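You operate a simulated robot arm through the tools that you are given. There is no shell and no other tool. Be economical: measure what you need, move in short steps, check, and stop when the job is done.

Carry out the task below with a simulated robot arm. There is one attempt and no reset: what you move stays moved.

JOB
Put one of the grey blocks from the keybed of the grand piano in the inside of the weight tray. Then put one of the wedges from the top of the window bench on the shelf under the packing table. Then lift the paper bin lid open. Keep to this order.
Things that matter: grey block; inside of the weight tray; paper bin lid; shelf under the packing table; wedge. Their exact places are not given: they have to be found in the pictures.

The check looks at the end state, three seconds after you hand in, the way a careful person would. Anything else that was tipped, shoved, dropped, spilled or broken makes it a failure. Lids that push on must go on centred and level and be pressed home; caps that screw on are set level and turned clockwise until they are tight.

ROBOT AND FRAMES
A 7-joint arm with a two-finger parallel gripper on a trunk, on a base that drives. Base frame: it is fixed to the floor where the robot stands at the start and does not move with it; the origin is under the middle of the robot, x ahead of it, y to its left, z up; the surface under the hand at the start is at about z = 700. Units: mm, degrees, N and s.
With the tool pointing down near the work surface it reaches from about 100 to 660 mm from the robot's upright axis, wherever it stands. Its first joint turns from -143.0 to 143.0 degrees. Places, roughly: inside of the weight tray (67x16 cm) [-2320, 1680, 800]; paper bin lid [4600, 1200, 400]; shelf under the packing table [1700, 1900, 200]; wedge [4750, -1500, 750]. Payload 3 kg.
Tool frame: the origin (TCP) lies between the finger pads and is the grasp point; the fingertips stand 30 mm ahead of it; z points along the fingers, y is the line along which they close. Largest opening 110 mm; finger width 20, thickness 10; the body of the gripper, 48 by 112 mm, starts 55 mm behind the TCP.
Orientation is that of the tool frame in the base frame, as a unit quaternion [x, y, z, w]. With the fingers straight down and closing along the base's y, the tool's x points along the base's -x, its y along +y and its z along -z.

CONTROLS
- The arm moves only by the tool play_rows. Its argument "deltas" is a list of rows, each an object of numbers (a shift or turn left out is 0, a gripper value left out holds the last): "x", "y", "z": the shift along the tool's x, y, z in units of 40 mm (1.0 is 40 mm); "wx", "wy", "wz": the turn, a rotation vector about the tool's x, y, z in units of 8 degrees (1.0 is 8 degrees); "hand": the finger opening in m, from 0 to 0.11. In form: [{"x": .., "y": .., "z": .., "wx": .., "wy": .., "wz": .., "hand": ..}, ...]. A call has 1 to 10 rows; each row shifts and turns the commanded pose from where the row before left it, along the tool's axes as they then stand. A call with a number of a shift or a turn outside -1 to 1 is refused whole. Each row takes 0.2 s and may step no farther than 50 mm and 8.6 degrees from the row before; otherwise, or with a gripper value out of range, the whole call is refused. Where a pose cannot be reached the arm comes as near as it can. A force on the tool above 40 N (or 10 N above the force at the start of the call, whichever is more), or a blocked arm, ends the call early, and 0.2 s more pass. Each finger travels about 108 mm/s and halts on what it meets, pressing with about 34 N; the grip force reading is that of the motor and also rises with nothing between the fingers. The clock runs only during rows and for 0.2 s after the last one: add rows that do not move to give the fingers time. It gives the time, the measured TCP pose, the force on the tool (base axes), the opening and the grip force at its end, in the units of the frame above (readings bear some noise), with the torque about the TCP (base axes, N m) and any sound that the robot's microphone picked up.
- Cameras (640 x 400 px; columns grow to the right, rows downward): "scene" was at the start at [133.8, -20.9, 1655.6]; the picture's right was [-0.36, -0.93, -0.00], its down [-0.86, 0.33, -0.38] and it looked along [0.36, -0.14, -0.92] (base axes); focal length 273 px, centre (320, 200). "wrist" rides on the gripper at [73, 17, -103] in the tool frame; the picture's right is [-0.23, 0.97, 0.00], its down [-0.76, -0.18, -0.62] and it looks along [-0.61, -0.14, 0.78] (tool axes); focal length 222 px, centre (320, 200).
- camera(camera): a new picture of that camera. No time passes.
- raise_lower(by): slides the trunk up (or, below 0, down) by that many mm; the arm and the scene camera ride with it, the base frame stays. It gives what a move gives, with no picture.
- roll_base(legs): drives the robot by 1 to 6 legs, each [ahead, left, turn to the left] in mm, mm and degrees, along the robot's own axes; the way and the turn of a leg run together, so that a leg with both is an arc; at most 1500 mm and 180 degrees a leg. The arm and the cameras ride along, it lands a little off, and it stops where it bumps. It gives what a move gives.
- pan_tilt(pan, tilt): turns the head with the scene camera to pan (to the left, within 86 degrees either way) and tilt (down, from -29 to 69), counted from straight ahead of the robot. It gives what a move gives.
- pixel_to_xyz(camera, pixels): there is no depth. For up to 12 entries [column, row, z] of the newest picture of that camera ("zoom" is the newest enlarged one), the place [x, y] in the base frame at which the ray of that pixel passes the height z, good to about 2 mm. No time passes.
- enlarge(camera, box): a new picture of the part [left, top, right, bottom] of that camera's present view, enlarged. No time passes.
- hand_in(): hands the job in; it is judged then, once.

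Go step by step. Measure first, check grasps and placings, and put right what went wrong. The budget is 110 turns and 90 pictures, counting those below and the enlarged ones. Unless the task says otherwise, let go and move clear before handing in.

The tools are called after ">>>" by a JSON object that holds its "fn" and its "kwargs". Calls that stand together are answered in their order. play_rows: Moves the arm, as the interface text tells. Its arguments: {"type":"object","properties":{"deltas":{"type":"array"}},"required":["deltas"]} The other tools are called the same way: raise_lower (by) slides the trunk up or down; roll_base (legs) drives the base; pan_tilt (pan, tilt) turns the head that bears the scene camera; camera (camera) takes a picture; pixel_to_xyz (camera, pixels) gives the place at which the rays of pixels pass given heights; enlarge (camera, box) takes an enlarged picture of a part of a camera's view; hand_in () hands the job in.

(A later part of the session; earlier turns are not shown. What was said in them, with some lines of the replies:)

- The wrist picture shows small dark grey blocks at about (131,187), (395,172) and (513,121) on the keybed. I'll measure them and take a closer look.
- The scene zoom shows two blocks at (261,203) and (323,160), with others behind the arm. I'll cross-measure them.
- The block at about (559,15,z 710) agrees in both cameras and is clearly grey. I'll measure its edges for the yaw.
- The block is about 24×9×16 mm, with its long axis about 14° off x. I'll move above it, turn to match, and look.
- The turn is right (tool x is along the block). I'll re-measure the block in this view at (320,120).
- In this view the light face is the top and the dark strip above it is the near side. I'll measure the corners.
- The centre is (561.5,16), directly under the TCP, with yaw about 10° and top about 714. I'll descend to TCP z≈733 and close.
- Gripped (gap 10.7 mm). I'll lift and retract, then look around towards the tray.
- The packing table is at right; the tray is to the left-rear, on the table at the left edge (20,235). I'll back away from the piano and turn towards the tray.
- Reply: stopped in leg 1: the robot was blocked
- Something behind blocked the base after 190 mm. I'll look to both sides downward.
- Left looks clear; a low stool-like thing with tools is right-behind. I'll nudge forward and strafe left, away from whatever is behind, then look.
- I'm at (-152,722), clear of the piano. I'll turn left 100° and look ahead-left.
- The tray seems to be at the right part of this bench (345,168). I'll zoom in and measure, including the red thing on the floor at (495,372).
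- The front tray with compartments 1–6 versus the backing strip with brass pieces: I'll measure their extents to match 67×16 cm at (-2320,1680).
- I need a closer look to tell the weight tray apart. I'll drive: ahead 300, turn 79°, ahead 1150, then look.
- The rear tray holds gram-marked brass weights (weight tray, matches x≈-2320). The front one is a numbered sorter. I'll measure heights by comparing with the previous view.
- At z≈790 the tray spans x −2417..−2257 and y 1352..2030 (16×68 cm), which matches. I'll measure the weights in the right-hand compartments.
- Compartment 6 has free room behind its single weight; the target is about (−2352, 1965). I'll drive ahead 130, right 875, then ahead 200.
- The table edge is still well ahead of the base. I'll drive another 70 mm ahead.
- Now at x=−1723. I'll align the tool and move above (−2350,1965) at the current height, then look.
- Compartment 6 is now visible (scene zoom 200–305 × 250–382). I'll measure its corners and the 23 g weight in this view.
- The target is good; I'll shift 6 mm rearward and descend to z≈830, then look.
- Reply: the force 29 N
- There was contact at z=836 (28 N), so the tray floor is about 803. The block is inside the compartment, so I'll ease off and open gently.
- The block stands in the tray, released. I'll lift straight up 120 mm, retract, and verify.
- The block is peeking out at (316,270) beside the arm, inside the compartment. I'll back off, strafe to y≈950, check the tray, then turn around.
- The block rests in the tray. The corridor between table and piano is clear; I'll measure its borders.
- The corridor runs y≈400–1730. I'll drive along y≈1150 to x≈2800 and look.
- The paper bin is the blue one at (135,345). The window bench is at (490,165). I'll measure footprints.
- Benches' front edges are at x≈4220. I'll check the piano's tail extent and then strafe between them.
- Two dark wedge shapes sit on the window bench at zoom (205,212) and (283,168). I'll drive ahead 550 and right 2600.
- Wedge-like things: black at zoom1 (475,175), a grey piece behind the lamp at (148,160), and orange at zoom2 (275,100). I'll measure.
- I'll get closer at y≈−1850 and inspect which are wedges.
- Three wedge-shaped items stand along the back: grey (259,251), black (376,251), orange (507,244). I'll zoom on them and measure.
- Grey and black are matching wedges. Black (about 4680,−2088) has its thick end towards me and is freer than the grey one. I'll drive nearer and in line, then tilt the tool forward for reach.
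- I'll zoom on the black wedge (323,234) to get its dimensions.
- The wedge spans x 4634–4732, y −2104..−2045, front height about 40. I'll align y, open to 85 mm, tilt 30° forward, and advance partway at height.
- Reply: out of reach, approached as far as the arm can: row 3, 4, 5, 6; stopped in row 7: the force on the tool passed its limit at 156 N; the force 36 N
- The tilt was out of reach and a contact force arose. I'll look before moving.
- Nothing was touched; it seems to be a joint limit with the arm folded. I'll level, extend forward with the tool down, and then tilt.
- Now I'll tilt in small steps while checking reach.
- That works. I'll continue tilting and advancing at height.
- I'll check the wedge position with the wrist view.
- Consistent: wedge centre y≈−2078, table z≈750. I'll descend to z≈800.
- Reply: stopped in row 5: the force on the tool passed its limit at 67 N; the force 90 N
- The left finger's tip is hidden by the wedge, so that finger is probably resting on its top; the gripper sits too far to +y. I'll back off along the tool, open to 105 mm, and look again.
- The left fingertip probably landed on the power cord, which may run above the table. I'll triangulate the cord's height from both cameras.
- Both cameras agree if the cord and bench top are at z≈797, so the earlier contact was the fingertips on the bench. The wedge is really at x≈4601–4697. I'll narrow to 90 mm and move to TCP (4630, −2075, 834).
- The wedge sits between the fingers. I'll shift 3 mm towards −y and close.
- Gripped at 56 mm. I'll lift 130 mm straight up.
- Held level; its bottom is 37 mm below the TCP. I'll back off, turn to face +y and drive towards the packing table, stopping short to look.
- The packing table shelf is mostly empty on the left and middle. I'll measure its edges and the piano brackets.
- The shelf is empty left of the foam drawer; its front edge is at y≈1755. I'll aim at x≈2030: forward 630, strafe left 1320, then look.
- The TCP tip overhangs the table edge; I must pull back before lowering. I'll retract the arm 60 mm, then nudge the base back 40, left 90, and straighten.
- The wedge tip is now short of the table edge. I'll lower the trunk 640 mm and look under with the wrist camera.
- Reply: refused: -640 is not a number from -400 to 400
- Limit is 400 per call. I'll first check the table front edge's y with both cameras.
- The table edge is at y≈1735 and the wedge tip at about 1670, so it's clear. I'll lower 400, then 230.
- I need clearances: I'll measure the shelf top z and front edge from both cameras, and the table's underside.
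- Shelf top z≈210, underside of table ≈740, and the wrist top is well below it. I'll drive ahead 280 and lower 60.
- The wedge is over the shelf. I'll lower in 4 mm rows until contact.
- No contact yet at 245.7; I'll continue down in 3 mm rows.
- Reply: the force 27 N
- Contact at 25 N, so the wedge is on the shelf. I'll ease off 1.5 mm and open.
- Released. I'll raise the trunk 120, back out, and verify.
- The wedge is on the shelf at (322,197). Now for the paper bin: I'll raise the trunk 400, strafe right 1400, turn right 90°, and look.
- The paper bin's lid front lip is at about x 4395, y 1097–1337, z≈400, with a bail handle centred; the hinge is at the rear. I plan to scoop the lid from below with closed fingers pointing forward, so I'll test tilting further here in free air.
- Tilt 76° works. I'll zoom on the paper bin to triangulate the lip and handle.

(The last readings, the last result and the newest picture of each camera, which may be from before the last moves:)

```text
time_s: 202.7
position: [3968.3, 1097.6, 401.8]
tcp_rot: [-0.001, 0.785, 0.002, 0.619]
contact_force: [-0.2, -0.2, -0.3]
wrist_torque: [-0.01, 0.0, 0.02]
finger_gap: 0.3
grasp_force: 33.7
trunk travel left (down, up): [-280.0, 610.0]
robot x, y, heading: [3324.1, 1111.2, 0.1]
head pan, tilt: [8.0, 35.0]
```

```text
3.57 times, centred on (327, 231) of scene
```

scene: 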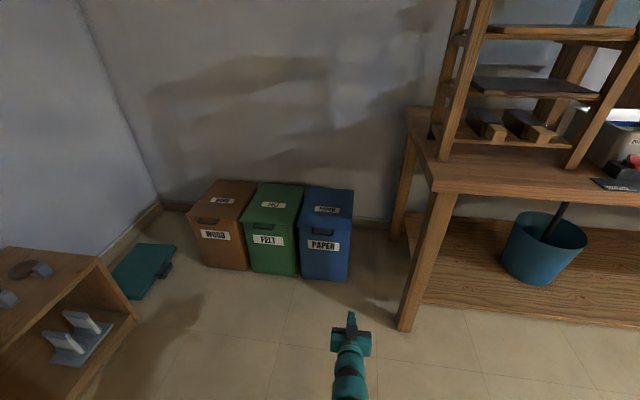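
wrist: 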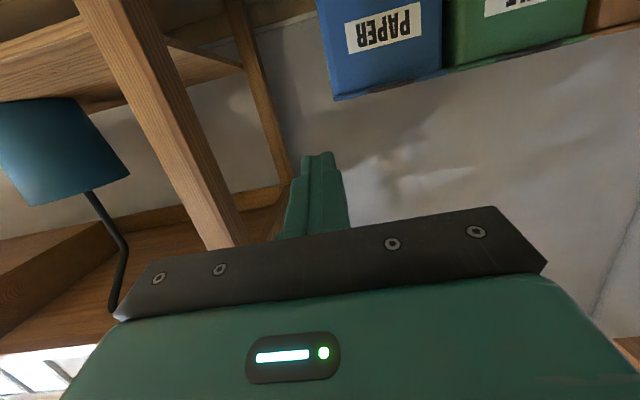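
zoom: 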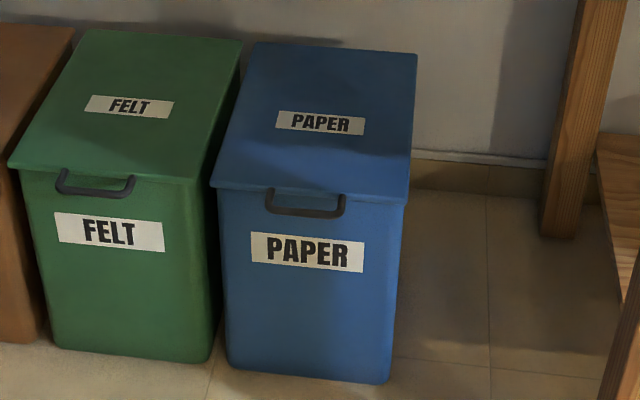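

>>> {"fn": "pixel_to_xyz", "kwargs": {"camera": "zoom", "pixels": [[211, 188, 400], [406, 206, 400], [211, 188, 380], [406, 206, 380], [211, 188, 420], [406, 206, 420], [268, 212, 380], [340, 216, 380], [230, 365, 0], [386, 384, 0], [258, 42, 400], [416, 55, 400]]}}

```text
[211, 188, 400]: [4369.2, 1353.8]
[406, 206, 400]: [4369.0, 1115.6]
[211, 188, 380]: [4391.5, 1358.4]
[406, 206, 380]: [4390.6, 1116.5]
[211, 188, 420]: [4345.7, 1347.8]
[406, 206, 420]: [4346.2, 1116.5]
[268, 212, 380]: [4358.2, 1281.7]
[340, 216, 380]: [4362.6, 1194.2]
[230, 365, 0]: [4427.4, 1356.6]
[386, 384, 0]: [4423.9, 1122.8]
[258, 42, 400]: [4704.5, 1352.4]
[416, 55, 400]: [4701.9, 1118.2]
```

I'll enlarge the wrist view, which sees the lid's front edge from nearly level.

>>> {"fn": "enlarge", "kwargs": {"camera": "wrist", "box": [310, 0, 470, 110]}}

```text
3.64 times, centred on (390, 55) of wrist
```

zoom: 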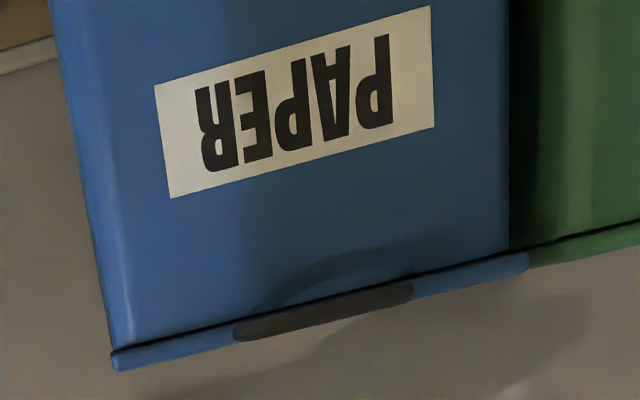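

The handle is a flat bail projecting forward at the lid's own level. I'll find its height from the level view.

>>> {"fn": "pixel_to_xyz", "kwargs": {"camera": "zoom", "pixels": [[112, 360, 370], [112, 360, 380], [112, 360, 390], [112, 360, 400], [525, 262, 370], [525, 262, 380], [525, 262, 390], [525, 262, 400]]}}

```text
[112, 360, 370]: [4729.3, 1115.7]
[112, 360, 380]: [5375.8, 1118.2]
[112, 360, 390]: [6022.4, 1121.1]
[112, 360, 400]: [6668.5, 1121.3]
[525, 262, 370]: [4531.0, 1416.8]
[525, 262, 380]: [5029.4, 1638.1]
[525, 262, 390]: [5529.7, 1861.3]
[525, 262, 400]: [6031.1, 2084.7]
```

Lid edge z≈366, lip x≈4405, handle bar x≈4370, centre y≈1237. I'll retract the arm 50 mm, lower to z≈330, align y, and drive until the fingertips are just short of the handle.

>>> {"fn": "play_rows", "kwargs": {"deltas": [{"x": 0.146, "z": -0.6}, {"x": 0.146, "z": -0.6}, {}]}}

>>> {"fn": "raise_lower", "kwargs": {"by": -75}}

>>> {"fn": "roll_base", "kwargs": {"legs": [[0, 140, 0], [385, 0, 0]]}}

>>> {"fn": "camera", "kwargs": {"camera": "wrist"}}

>>> {"fn": "pan_tilt", "kwargs": {"pan": 0, "tilt": 45}}

>>> {"fn": "camera", "kwargs": {"camera": "scene"}}

```text
time_s: 203.5
position: [3920.1, 1098.2, 401.9]
tcp_rot: [-0.001, 0.785, 0.002, 0.619]
contact_force: [0.6, -0.8, -0.4]
wrist_torque: [0.01, 0.01, 0.02]
finger_gap: 0.0
grasp_force: 33.6
trunk travel left (down, up): [-280.0, 610.0]
robot x, y, heading: [3323.3, 1116.2, -0.1]
head pan, tilt: [8.0, 35.0]
```

```text
time_s: 204.6
position: [3920.4, 1096.3, 369.2]
tcp_rot: [0.003, 0.776, 0.003, 0.631]
contact_force: [1.4, -0.2, -0.7]
wrist_torque: [0.0, -0.01, -0.01]
finger_gap: 0.3
grasp_force: 33.6
trunk travel left (down, up): [-205.0, 685.0]
robot x, y, heading: [3323.3, 1115.7, -0.0]
head pan, tilt: [8.0, 35.0]
```

```text
time_s: 208.0
position: [4305.7, 1231.4, 365.0]
tcp_rot: [0.006, 0.779, 0.003, 0.627]
contact_force: [0.1, -0.1, -0.7]
wrist_torque: [0.03, 0.0, 0.0]
finger_gap: 0.1
grasp_force: 33.7
trunk travel left (down, up): [-205.0, 685.0]
robot x, y, heading: [3711.3, 1254.0, -0.7]
head pan, tilt: [8.0, 35.0]
```

```text
17 pictures are left
```

wrist: 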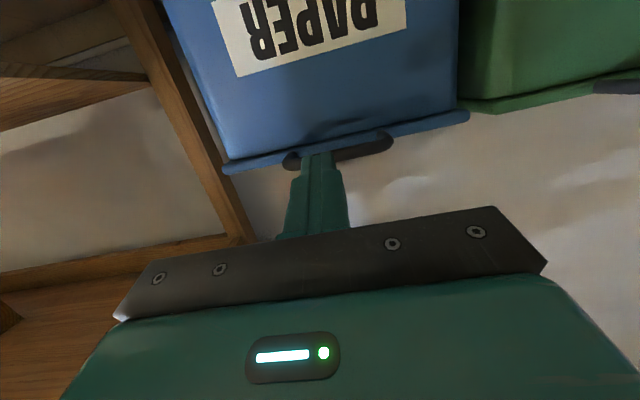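

```text
time_s: 208.7
position: [4306.7, 1231.5, 368.6]
tcp_rot: [0.01, 0.776, 0.005, 0.631]
contact_force: [-0.2, -0.6, 0.5]
wrist_torque: [0.03, -0.03, 0.03]
finger_gap: 0.0
grasp_force: 33.4
trunk travel left (down, up): [-205.0, 685.0]
robot x, y, heading: [3708.5, 1248.3, -0.7]
head pan, tilt: [0.0, 45.0]
```

```text
16 pictures are left
```

scene: 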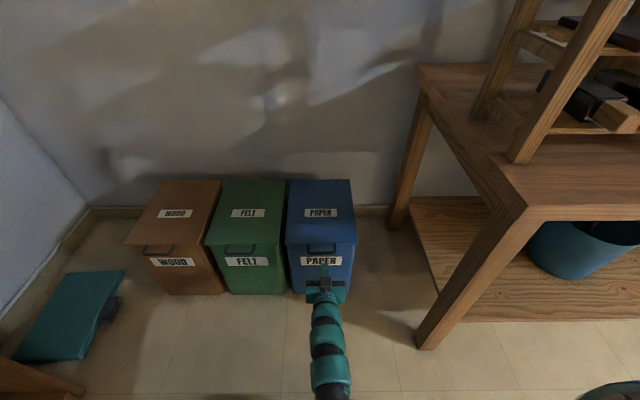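

Lowering was partly blocked (the elbow probably met the robot's own base). I'll raise the trunk 75 back, back the base up 70, then extend and lower with the arm instead.

>>> {"fn": "raise_lower", "kwargs": {"by": 75}}

>>> {"fn": "roll_base", "kwargs": {"legs": [[-80, 0, 0.7]]}}

>>> {"fn": "play_rows", "kwargs": {"deltas": [{"x": -0.117, "z": 0.486}, {"x": -0.117, "z": 0.486}, {"x": -0.117, "z": 0.486}, {"x": -0.117, "z": 0.486}, {"x": 0.4, "z": 0.1}, {"x": 0.4, "z": 0.1}, {"x": 0.4, "z": 0.1}, {"x": 0.4, "z": 0.1}, {}]}}

```text
time_s: 209.8
position: [4308.3, 1229.8, 405.6]
tcp_rot: [0.008, 0.784, 0.003, 0.621]
contact_force: [0.4, -0.9, 0.6]
wrist_torque: [-0.03, 0.0, -0.01]
finger_gap: 0.0
grasp_force: 33.9
trunk travel left (down, up): [-280.0, 610.0]
robot x, y, heading: [3709.4, 1252.8, -0.4]
head pan, tilt: [0.0, 45.0]
```

```text
time_s: 210.9
position: [4228.0, 1237.1, 405.9]
tcp_rot: [0.003, 0.784, 0.007, 0.621]
contact_force: [0.1, -0.3, -0.5]
wrist_torque: [0.0, -0.01, 0.02]
finger_gap: 0.0
grasp_force: 34.5
trunk travel left (down, up): [-280.0, 610.0]
robot x, y, heading: [3622.6, 1254.6, -0.1]
head pan, tilt: [0.0, 45.0]
```

```text
time_s: 212.9
position: [4309.9, 1238.1, 340.5]
tcp_rot: [0.003, 0.783, 0.007, 0.622]
contact_force: [-0.2, 0.5, -0.3]
wrist_torque: [-0.02, 0.01, 0.0]
finger_gap: 0.0
grasp_force: 34.1
trunk travel left (down, up): [-280.0, 610.0]
robot x, y, heading: [3625.9, 1250.5, 0.1]
head pan, tilt: [0.0, 45.0]
```

That works. I'll lower 12 mm more and drive ahead 66 to put the fingertips under the handle and lip, then check.

>>> {"fn": "play_rows", "kwargs": {"deltas": [{"x": 0.29, "z": 0.07}, {}]}}

>>> {"fn": "roll_base", "kwargs": {"legs": [[66, 0, 0]]}}

>>> {"fn": "camera", "kwargs": {"camera": "wrist"}}

>>> {"fn": "enlarge", "kwargs": {"camera": "scene", "box": [260, 160, 380, 310]}}

```text
time_s: 213.5
position: [4308.7, 1239.2, 327.6]
tcp_rot: [0.003, 0.784, 0.007, 0.62]
contact_force: [-0.4, -0.7, -0.3]
wrist_torque: [-0.02, 0.01, -0.03]
finger_gap: 0.2
grasp_force: 33.7
trunk travel left (down, up): [-280.0, 610.0]
robot x, y, heading: [3631.2, 1252.9, 0.2]
head pan, tilt: [0.0, 45.0]
```

```text
time_s: 214.5
position: [4376.9, 1238.5, 328.0]
tcp_rot: [0.005, 0.784, 0.006, 0.621]
contact_force: [0.5, 0.5, -0.1]
wrist_torque: [0.0, 0.03, -0.03]
finger_gap: 0.0
grasp_force: 34.4
trunk travel left (down, up): [-280.0, 610.0]
robot x, y, heading: [3697.2, 1251.7, -0.1]
head pan, tilt: [0.0, 45.0]
```

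```text
15 pictures are left
```

wrist: 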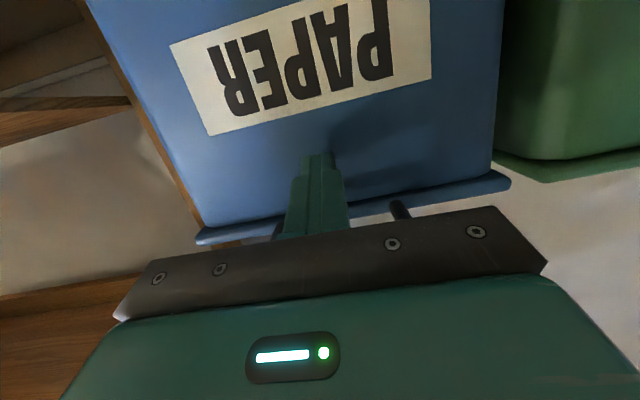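

```text
2.67 times, centred on (320, 235) of scene
```

zoom: 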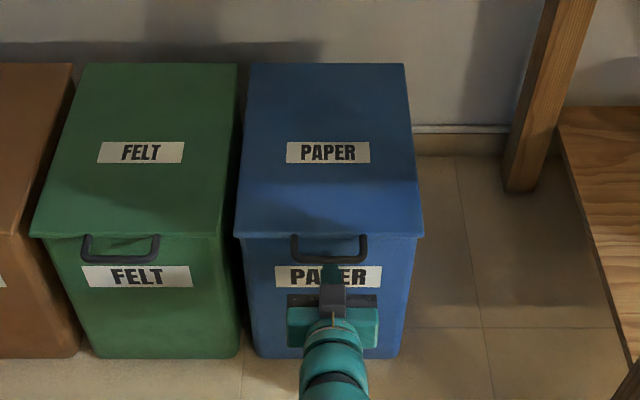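

The fingers are under the handle and lip. I'll lift along the hinge arc (about 190 up, 38 forward).

>>> {"fn": "play_rows", "kwargs": {"deltas": [{"x": -0.753, "z": -0.18}, {"x": -0.753, "z": -0.18}, {"x": -0.79, "z": -0.035}, {"x": -0.79, "z": -0.035}, {"x": -0.83, "z": 0.135}, {"x": -0.83, "z": 0.135}, {}]}}

>>> {"fn": "camera", "kwargs": {"camera": "scene"}}

```text
time_s: 215.9
position: [4407.3, 1237.5, 508.9]
tcp_rot: [0.005, 0.782, 0.008, 0.623]
contact_force: [-35.0, -3.1, 14.3]
wrist_torque: [0.18, -0.46, -0.25]
finger_gap: 0.2
grasp_force: 34.0
trunk travel left (down, up): [-280.0, 610.0]
robot x, y, heading: [3690.8, 1250.4, 0.1]
head pan, tilt: [0.0, 45.0]
stopped in row 6: the force on the tool passed its limit at 41 N (the readings are from after the stop); the commanded pose is now the measured one
```

```text
13 pictures are left
```

scene: 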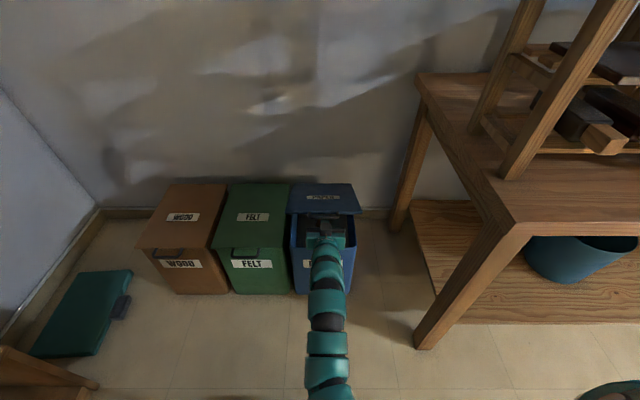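

The lid is up about 30°; there's a 35 N push against −x. I'll check the wrist view.

>>> {"fn": "camera", "kwargs": {"camera": "wrist"}}

>>> {"fn": "enlarge", "kwargs": {"camera": "scene", "box": [270, 170, 390, 290]}}

```text
12 pictures are left
```

wrist: 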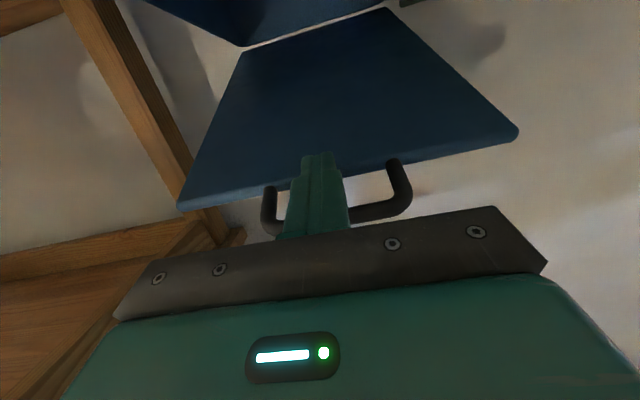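

```text
3.33 times, centred on (330, 230) of scene
```

zoom: 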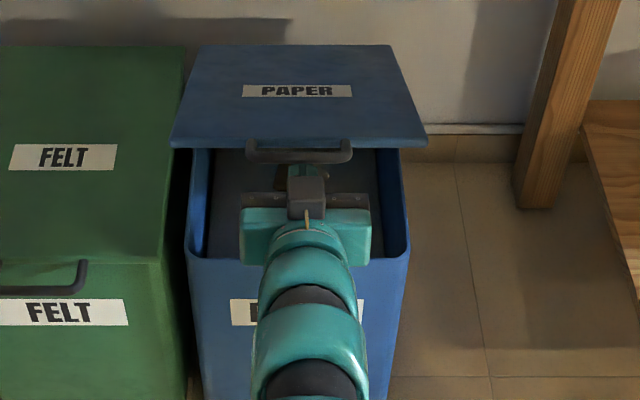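

The handle bar has come against the palm edge. I'll back 20 mm and continue up along the arc.

>>> {"fn": "play_rows", "kwargs": {"deltas": [{"x": 0.117, "z": -0.486}, {"x": -0.753, "z": -0.18}, {"x": -0.753, "z": -0.18}, {"x": -0.8, "z": 0.01}, {"x": -0.76, "z": 0.2}, {"x": -0.7, "z": 0.38}, {}]}}

>>> {"fn": "enlarge", "kwargs": {"camera": "scene", "box": [260, 130, 400, 270]}}

```text
time_s: 217.5
position: [4437.0, 1234.8, 652.9]
tcp_rot: [0.004, 0.783, 0.008, 0.622]
contact_force: [-0.1, 0.5, -0.4]
wrist_torque: [0.01, 0.0, -0.02]
finger_gap: 0.0
grasp_force: 33.7
trunk travel left (down, up): [-280.0, 610.0]
robot x, y, heading: [3693.2, 1252.5, -0.0]
head pan, tilt: [0.0, 45.0]
```

```text
2.86 times, centred on (330, 200) of scene
```

zoom: 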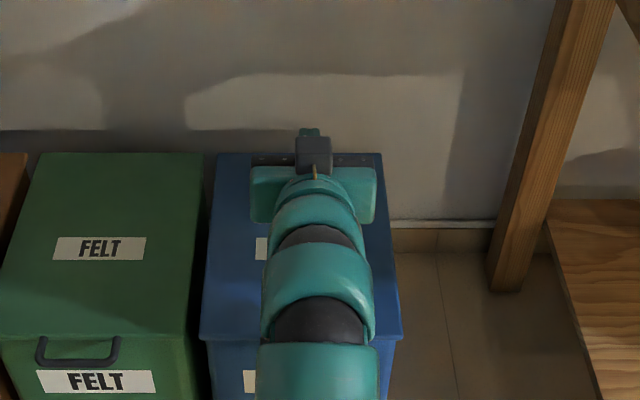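

The lid slipped off the fingertips and closed again: I should have moved further forward on the arc. I'll go back: base back 170, lower the arm to z≈328, forward again.

>>> {"fn": "roll_base", "kwargs": {"legs": [[-170, 0, 0]]}}

>>> {"fn": "play_rows", "kwargs": {"deltas": [{"x": 0.915, "z": 0.04}, {"x": 0.915, "z": 0.04}, {"x": 0.915, "z": 0.04}, {"x": 0.915, "z": 0.04}, {"x": 0.915, "z": 0.04}, {"x": 0.915, "z": 0.04}, {"x": 0.915, "z": 0.04}, {"x": 0.915, "z": 0.04}, {"x": 0.915, "z": 0.04}, {}]}}

>>> {"fn": "camera", "kwargs": {"camera": "scene"}}

```text
time_s: 219.0
position: [4259.7, 1234.6, 653.9]
tcp_rot: [0.004, 0.783, 0.008, 0.622]
contact_force: [0.6, 0.0, 0.3]
wrist_torque: [-0.01, -0.01, -0.02]
finger_gap: 0.0
grasp_force: 34.0
trunk travel left (down, up): [-280.0, 610.0]
robot x, y, heading: [3519.5, 1254.1, 0.2]
head pan, tilt: [0.0, 45.0]
```

```text
time_s: 221.2
position: [4197.3, 1239.6, 326.2]
tcp_rot: [0.004, 0.782, 0.008, 0.623]
contact_force: [0.0, -0.2, -0.6]
wrist_torque: [0.0, 0.0, -0.05]
finger_gap: 0.0
grasp_force: 34.2
trunk travel left (down, up): [-280.0, 610.0]
robot x, y, heading: [3522.2, 1257.2, 0.3]
head pan, tilt: [0.0, 45.0]
```

```text
9 pictures are left
```

scene: 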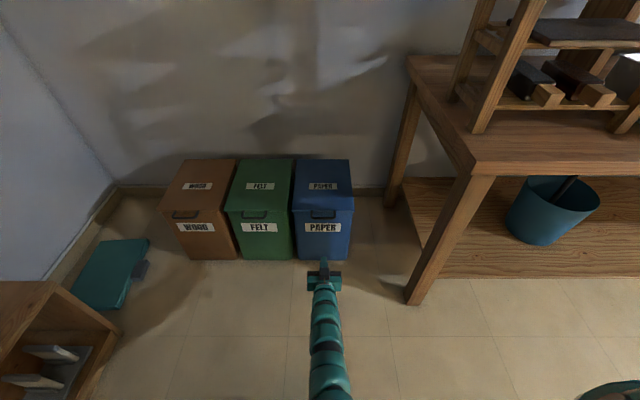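

All is in order and the lid is closed. I'll drive ahead 175 to put the fingertips under the lip again.

>>> {"fn": "roll_base", "kwargs": {"legs": [[175, 0, -0.2]]}}

```text
time_s: 222.7
position: [4373.7, 1237.9, 327.5]
tcp_rot: [0.005, 0.783, 0.007, 0.622]
contact_force: [0.3, 1.0, 0.0]
wrist_torque: [0.0, 0.03, 0.0]
finger_gap: 0.0
grasp_force: 34.4
trunk travel left (down, up): [-280.0, 610.0]
robot x, y, heading: [3694.5, 1251.0, 0.1]
head pan, tilt: [0.0, 45.0]
```

>>> {"fn": "play_rows", "kwargs": {"deltas": [{"x": -0.729, "z": -0.175}, {"x": -0.729, "z": -0.175}, {"x": -0.729, "z": -0.175}, {"x": -0.679, "z": -0.06}, {"x": -0.643}, {"x": -0.665, "z": 0.097}, {"x": -0.617, "z": 0.109}]}}

>>> {"fn": "camera", "kwargs": {"camera": "wrist"}}

```text
time_s: 224.2
position: [4405.5, 1234.1, 516.5]
tcp_rot: [0.005, 0.783, 0.007, 0.622]
contact_force: [-0.8, 0.4, -1.1]
wrist_torque: [-0.02, 0.01, 0.01]
finger_gap: 0.0
grasp_force: 34.1
trunk travel left (down, up): [-280.0, 610.0]
robot x, y, heading: [3694.8, 1254.6, 0.3]
head pan, tilt: [0.0, 45.0]
```

```text
8 pictures are left
```

wrist: 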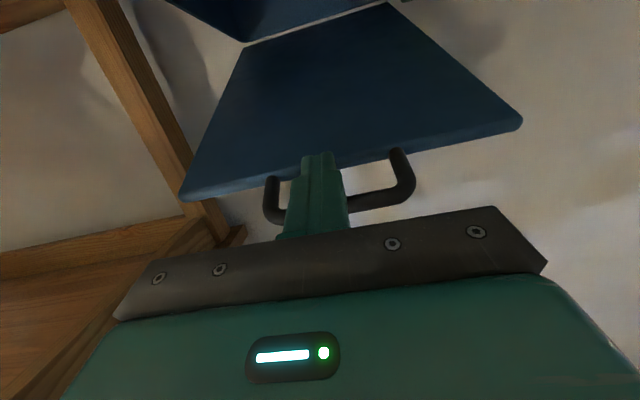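

The lid rests lightly on the fingertip at about 28°. I'll proceed further forward and up together.

>>> {"fn": "play_rows", "kwargs": {"deltas": [{"x": -0.313, "z": 0.233}, {"x": -0.313, "z": 0.233}, {"x": -0.313, "z": 0.233}, {"x": -0.313, "z": 0.233}, {"x": -0.313, "z": 0.233}]}}

>>> {"fn": "camera", "kwargs": {"camera": "wrist"}}

```text
time_s: 224.8
position: [4420.9, 1234.1, 539.9]
tcp_rot: [0.005, 0.778, 0.008, 0.629]
contact_force: [-33.3, -2.2, 16.4]
wrist_torque: [-0.08, -0.39, -0.16]
finger_gap: 0.0
grasp_force: 34.1
trunk travel left (down, up): [-280.0, 610.0]
robot x, y, heading: [3693.2, 1252.7, -0.1]
head pan, tilt: [0.0, 45.0]
stopped in row 2: the force on the tool passed its limit at 48 N (the readings are from after the stop); the commanded pose is now the measured one
```

```text
7 pictures are left
```

wrist: 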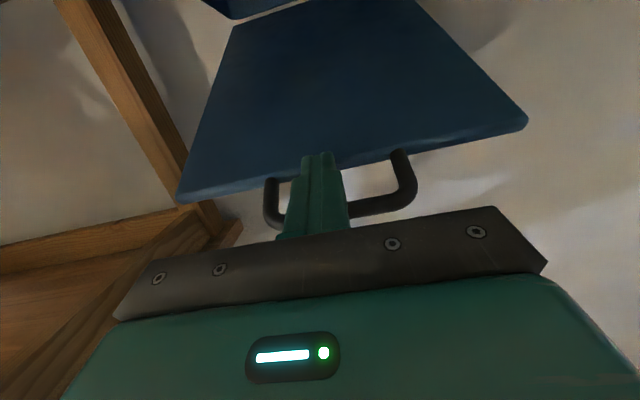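

The force is radial: the palm edge is pushing the handle bar towards the hinge. I'll back 5 mm and tilt the tool up about 28°, so the palm drops clear of the bar while the tip lifts the lid.

>>> {"fn": "play_rows", "kwargs": {"deltas": [{"x": 0.03, "z": -0.12}, {"wy": -0.6}, {"wy": -0.6}, {"wy": -0.6}, {"wy": -0.6}, {"wy": -0.6}, {"wy": -0.5}, {}]}}

>>> {"fn": "camera", "kwargs": {"camera": "wrist"}}

```text
time_s: 226.6
position: [4419.1, 1233.0, 534.5]
tcp_rot: [0.008, 0.605, 0.006, 0.796]
contact_force: [-1.7, 1.7, -0.9]
wrist_torque: [-0.02, 0.0, 0.03]
finger_gap: 0.0
grasp_force: 34.1
trunk travel left (down, up): [-280.0, 610.0]
robot x, y, heading: [3694.9, 1249.0, -0.1]
head pan, tilt: [0.0, 45.0]
```

```text
6 pictures are left
```

wrist: 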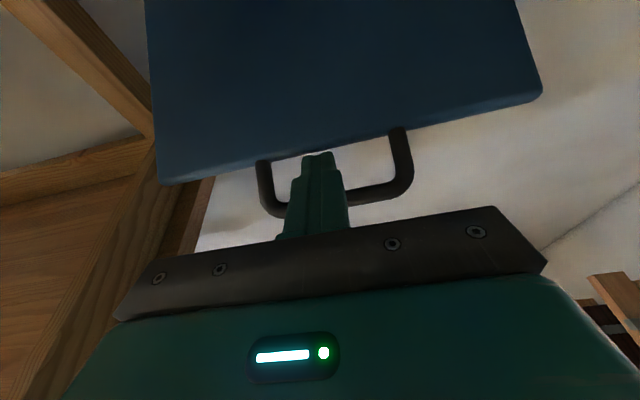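

The finger now goes up through the handle loop from below, which is a good hook. I'll follow the bar's arc (radius about 375 about the hinge) with the arm.

>>> {"fn": "play_rows", "kwargs": {"deltas": [{"x": -0.483, "z": 0.316}, {"x": -0.483, "z": 0.316}, {"x": -0.375, "z": 0.52}, {"x": -0.375, "z": 0.52}, {"x": -0.307, "z": 0.578}, {"x": -0.307, "z": 0.578}]}}

>>> {"fn": "camera", "kwargs": {"camera": "wrist"}}

```text
time_s: 228.0
position: [4503.6, 1232.8, 650.1]
tcp_rot: [0.007, 0.607, 0.006, 0.795]
contact_force: [7.4, -4.4, -11.2]
wrist_torque: [0.06, 0.38, -0.07]
finger_gap: 0.0
grasp_force: 34.0
trunk travel left (down, up): [-280.0, 610.0]
robot x, y, heading: [3692.8, 1250.1, -0.3]
head pan, tilt: [0.0, 45.0]
```

```text
5 pictures are left
```

wrist: 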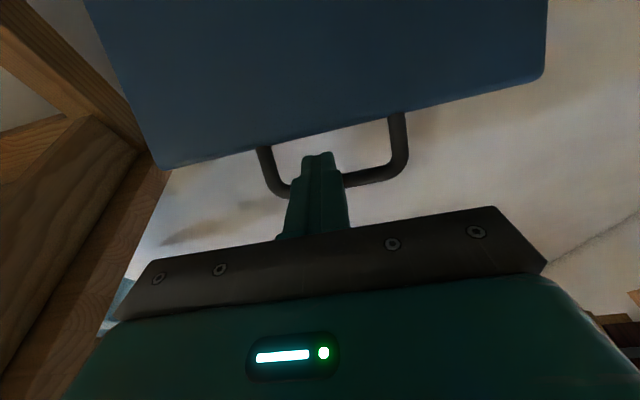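

The lid is hooked and up about 52°. I'll drive the base ahead 70, then lift 25 more.

>>> {"fn": "roll_base", "kwargs": {"legs": [[70, 0, 0]]}}

>>> {"fn": "play_rows", "kwargs": {"deltas": [{"x": -0.3, "z": 0.083}, {"x": -0.3, "z": 0.083}, {}]}}

>>> {"fn": "roll_base", "kwargs": {"legs": [[80, 0, 0]]}}

>>> {"fn": "camera", "kwargs": {"camera": "wrist"}}

```text
time_s: 229.2
position: [4571.8, 1231.7, 664.2]
tcp_rot: [0.01, 0.596, 0.006, 0.803]
contact_force: [-8.8, 1.2, 9.4]
wrist_torque: [-0.12, 0.42, -0.13]
finger_gap: 0.0
grasp_force: 33.9
trunk travel left (down, up): [-280.0, 610.0]
robot x, y, heading: [3767.3, 1252.4, -0.2]
head pan, tilt: [0.0, 45.0]
stopped in leg 1: the force on the tool passed its limit at 46 N (the readings are from after the stop); the commanded pose is now the measured one
```

```text
time_s: 229.7
position: [4574.7, 1232.7, 668.4]
tcp_rot: [0.007, 0.608, 0.004, 0.794]
contact_force: [14.3, -0.7, -18.6]
wrist_torque: [-0.03, -0.98, 0.08]
finger_gap: 0.0
grasp_force: 34.1
trunk travel left (down, up): [-280.0, 610.0]
robot x, y, heading: [3768.7, 1254.8, -0.0]
head pan, tilt: [0.0, 45.0]
stopped in row 2: the force on the tool passed its limit at 48 N (the readings are from after the stop); the commanded pose is now the measured one
```

```text
time_s: 230.6
position: [4609.7, 1231.6, 689.3]
tcp_rot: [0.011, 0.591, 0.004, 0.806]
contact_force: [-9.6, 1.2, 13.6]
wrist_torque: [-0.17, 0.57, -0.13]
finger_gap: 0.0
grasp_force: 33.7
trunk travel left (down, up): [-280.0, 610.0]
robot x, y, heading: [3803.7, 1256.9, -0.2]
head pan, tilt: [0.0, 45.0]
stopped in leg 1: the force on the tool passed its limit at 52 N (the readings are from after the stop); the commanded pose is now the measured one
```

```text
4 pictures are left
```

wrist: 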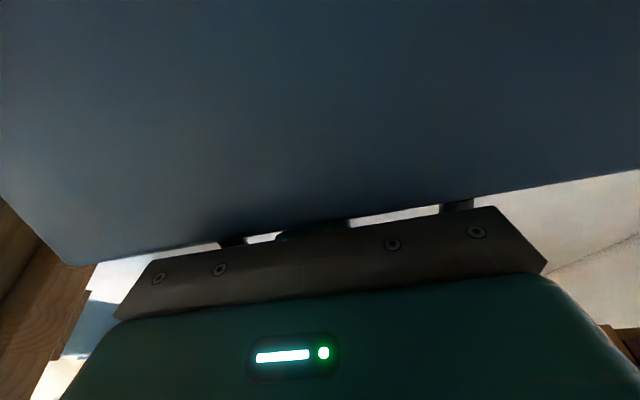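

The fingers are through the loop and the palm is pushing the lid, at about 66°. I'll push along the tangent with small arm rows.

>>> {"fn": "play_rows", "kwargs": {"deltas": [{"x": -0.12, "z": 0.3}, {"x": -0.1, "z": 0.3}, {"x": -0.08, "z": 0.3}, {"x": -0.06, "z": 0.3}, {}]}}

```text
time_s: 231.8
position: [4655.5, 1230.6, 712.9]
tcp_rot: [0.01, 0.594, 0.005, 0.805]
contact_force: [-0.8, 0.2, -0.6]
wrist_torque: [0.01, 0.02, 0.01]
finger_gap: 0.1
grasp_force: 34.1
trunk travel left (down, up): [-280.0, 610.0]
robot x, y, heading: [3805.9, 1253.3, -0.1]
head pan, tilt: [0.0, 45.0]
```

>>> {"fn": "play_rows", "kwargs": {"deltas": [{"x": -0.03, "z": 0.315}, {"x": -0.01, "z": 0.315}, {"x": 0.02, "z": 0.315}, {"x": 0.04, "z": 0.315}, {}]}}

>>> {"fn": "roll_base", "kwargs": {"legs": [[50, 0, 0]]}}

```text
time_s: 233.0
position: [4704.3, 1230.7, 726.5]
tcp_rot: [0.011, 0.594, 0.004, 0.805]
contact_force: [-0.9, -0.6, -0.4]
wrist_torque: [-0.01, 0.03, 0.06]
finger_gap: 0.1
grasp_force: 33.9
trunk travel left (down, up): [-280.0, 610.0]
robot x, y, heading: [3806.9, 1254.0, -0.2]
head pan, tilt: [0.0, 45.0]
```

```text
time_s: 234.1
position: [4751.7, 1232.0, 738.9]
tcp_rot: [0.011, 0.586, 0.003, 0.81]
contact_force: [-1.1, 0.1, 12.4]
wrist_torque: [-0.11, 0.59, -0.06]
finger_gap: 0.0
grasp_force: 34.0
trunk travel left (down, up): [-280.0, 610.0]
robot x, y, heading: [3857.6, 1251.1, -0.3]
head pan, tilt: [0.0, 45.0]
stopped in leg 1: the force on the tool passed its limit at 43 N (the readings are from after the stop); the commanded pose is now the measured one
```

θ is about 90°. I'll take a scene picture to see the lid state.

>>> {"fn": "enlarge", "kwargs": {"camera": "scene", "box": [220, 60, 460, 260]}}

```text
2.00 times, centred on (340, 160) of scene
```

zoom: 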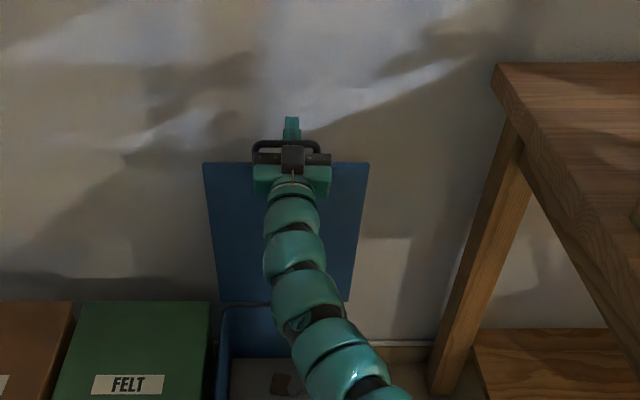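

The lid is about vertical. I'll ease up 4 mm and push forward another 45 mm.

>>> {"fn": "play_rows", "kwargs": {"deltas": [{"x": -0.095, "z": 0.03}, {"x": 0.078, "z": 0.238}, {"x": 0.078, "z": 0.238}, {"x": 0.078, "z": 0.238}, {"x": 0.09, "z": 0.23}, {}]}}

```text
time_s: 235.5
position: [4790.7, 1231.5, 740.7]
tcp_rot: [0.01, 0.586, 0.004, 0.81]
contact_force: [0.3, 1.0, 14.9]
wrist_torque: [-0.17, 0.63, -0.05]
finger_gap: 0.0
grasp_force: 34.3
trunk travel left (down, up): [-280.0, 610.0]
robot x, y, heading: [3849.7, 1253.2, -0.3]
head pan, tilt: [0.0, 45.0]
```

>>> {"fn": "play_rows", "kwargs": {"deltas": [{"x": -0.06, "z": 0.25}, {"x": 0.078, "z": 0.238}, {"x": 0.078, "z": 0.238}, {"x": 0.078, "z": 0.238}, {"x": 0.078, "z": 0.238}, {}]}}

```text
time_s: 236.7
position: [4837.7, 1231.0, 736.4]
tcp_rot: [0.01, 0.592, 0.003, 0.806]
contact_force: [-10.8, -2.5, -7.0]
wrist_torque: [0.05, 0.37, 0.64]
finger_gap: 0.0
grasp_force: 33.9
trunk travel left (down, up): [-280.0, 610.0]
robot x, y, heading: [3851.2, 1252.7, 0.1]
head pan, tilt: [0.0, 45.0]
stopped in row 5: the force on the tool passed its limit at 63 N (the readings are from after the stop); the commanded pose is now the measured one
```

It has reached the stop (about 103°). I'll withdraw the fingers straight back along the tool axis.

>>> {"fn": "play_rows", "kwargs": {"deltas": [{"z": -0.25}, {"z": -0.4}, {"z": -0.5}, {"z": -0.5}, {"z": -0.5}, {"z": -0.5}]}}

>>> {"fn": "enlarge", "kwargs": {"camera": "scene", "box": [220, 60, 460, 260]}}

```text
time_s: 237.7
position: [4777.8, 1231.4, 732.2]
tcp_rot: [0.011, 0.582, 0.001, 0.813]
contact_force: [0.1, 0.4, 18.4]
wrist_torque: [-0.17, 0.31, -0.02]
finger_gap: 0.0
grasp_force: 33.8
trunk travel left (down, up): [-280.0, 610.0]
robot x, y, heading: [3852.8, 1255.8, -0.2]
head pan, tilt: [0.0, 45.0]
stopped in row 5: the force on the tool passed its limit at 50 N (the readings are from after the stop); the commanded pose is now the measured one
```

```text
2.00 times, centred on (340, 160) of scene
```

zoom: 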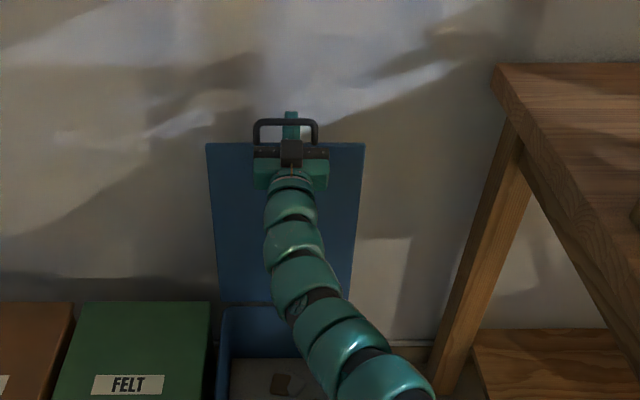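

The lid leans back and stays; the finger is just resting on the lip edge. I'll lift 8 mm and withdraw back between level and axis direction.

>>> {"fn": "play_rows", "kwargs": {"deltas": [{"x": -0.19, "z": 0.06}, {"x": -0.06, "z": -0.4}, {"x": -0.06, "z": -0.4}, {"x": -0.06, "z": -0.4}, {"x": -0.06, "z": -0.4}, {"x": -0.06, "z": -0.4}]}}

```text
time_s: 239.1
position: [4700.1, 1231.2, 720.8]
tcp_rot: [0.01, 0.585, 0.001, 0.811]
contact_force: [-0.6, -0.9, -0.1]
wrist_torque: [-0.02, 0.02, -0.01]
finger_gap: 0.0
grasp_force: 33.8
trunk travel left (down, up): [-280.0, 610.0]
robot x, y, heading: [3857.1, 1250.9, -0.5]
head pan, tilt: [0.0, 45.0]
```

No force now. I'll continue back, then drive the base back and check the lid.

>>> {"fn": "play_rows", "kwargs": {"deltas": [{"x": -0.1, "z": -0.4}, {"x": -0.1, "z": -0.4}, {"x": -0.1, "z": -0.5}, {"x": -0.1, "z": -0.5}]}}

>>> {"fn": "roll_base", "kwargs": {"legs": [[-450, 0, 0]]}}

>>> {"fn": "camera", "kwargs": {"camera": "scene"}}

```text
time_s: 240.1
position: [4625.3, 1230.8, 713.3]
tcp_rot: [0.011, 0.585, 0.001, 0.811]
contact_force: [0.7, 1.0, 0.2]
wrist_torque: [0.0, 0.03, 0.02]
finger_gap: 0.2
grasp_force: 33.4
trunk travel left (down, up): [-280.0, 610.0]
robot x, y, heading: [3855.2, 1254.5, -0.1]
head pan, tilt: [0.0, 45.0]
```

```text
time_s: 242.8
position: [4174.9, 1232.7, 712.7]
tcp_rot: [0.011, 0.585, 0.001, 0.811]
contact_force: [0.0, 0.4, 0.9]
wrist_torque: [0.03, -0.04, 0.01]
finger_gap: 0.0
grasp_force: 34.2
trunk travel left (down, up): [-280.0, 610.0]
robot x, y, heading: [3404.9, 1252.7, -0.1]
head pan, tilt: [0.0, 45.0]
```

```text
1 pictures are left
```

scene: 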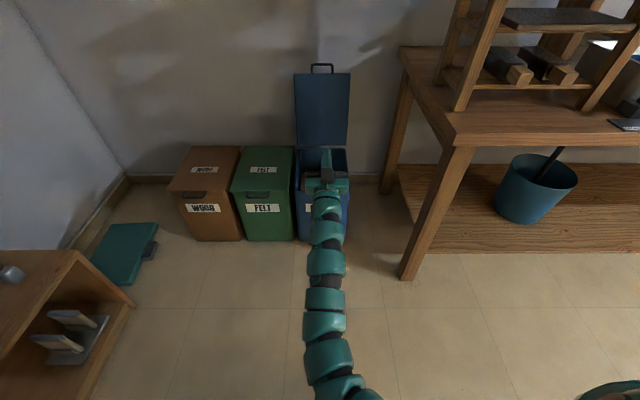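

The paper bin lid stands open at (322,108) with the arm clear, the wedge is on the shelf and the block is in the tray. I'm handing in.

>>> {"fn": "hand_in", "kwargs": {}}

```text
The job is handed in.
```

I did all three parts in order and handed the job in. No result came back after handing in.

- **Grey block:** it stands in the last compartment of the weight tray, behind the 23 g weight. The tray had another tray numbered 1–6 in front of it; I took the one holding the gram weights to be the weight tray.
- **Wedge:** I used the black one, and it sits on the shelf under the packing table, to the left of the foam drawer.
- **Paper bin lid:** it stands open, leaning back past upright. On the first try it slipped off the fingers and fell shut, so I lifted it again by its handle.

Early on, while backing away from the piano, the base bumped something behind it that I could not see. It stopped there, and I never got a view of that spot, so I can't rule out that something was shoved.
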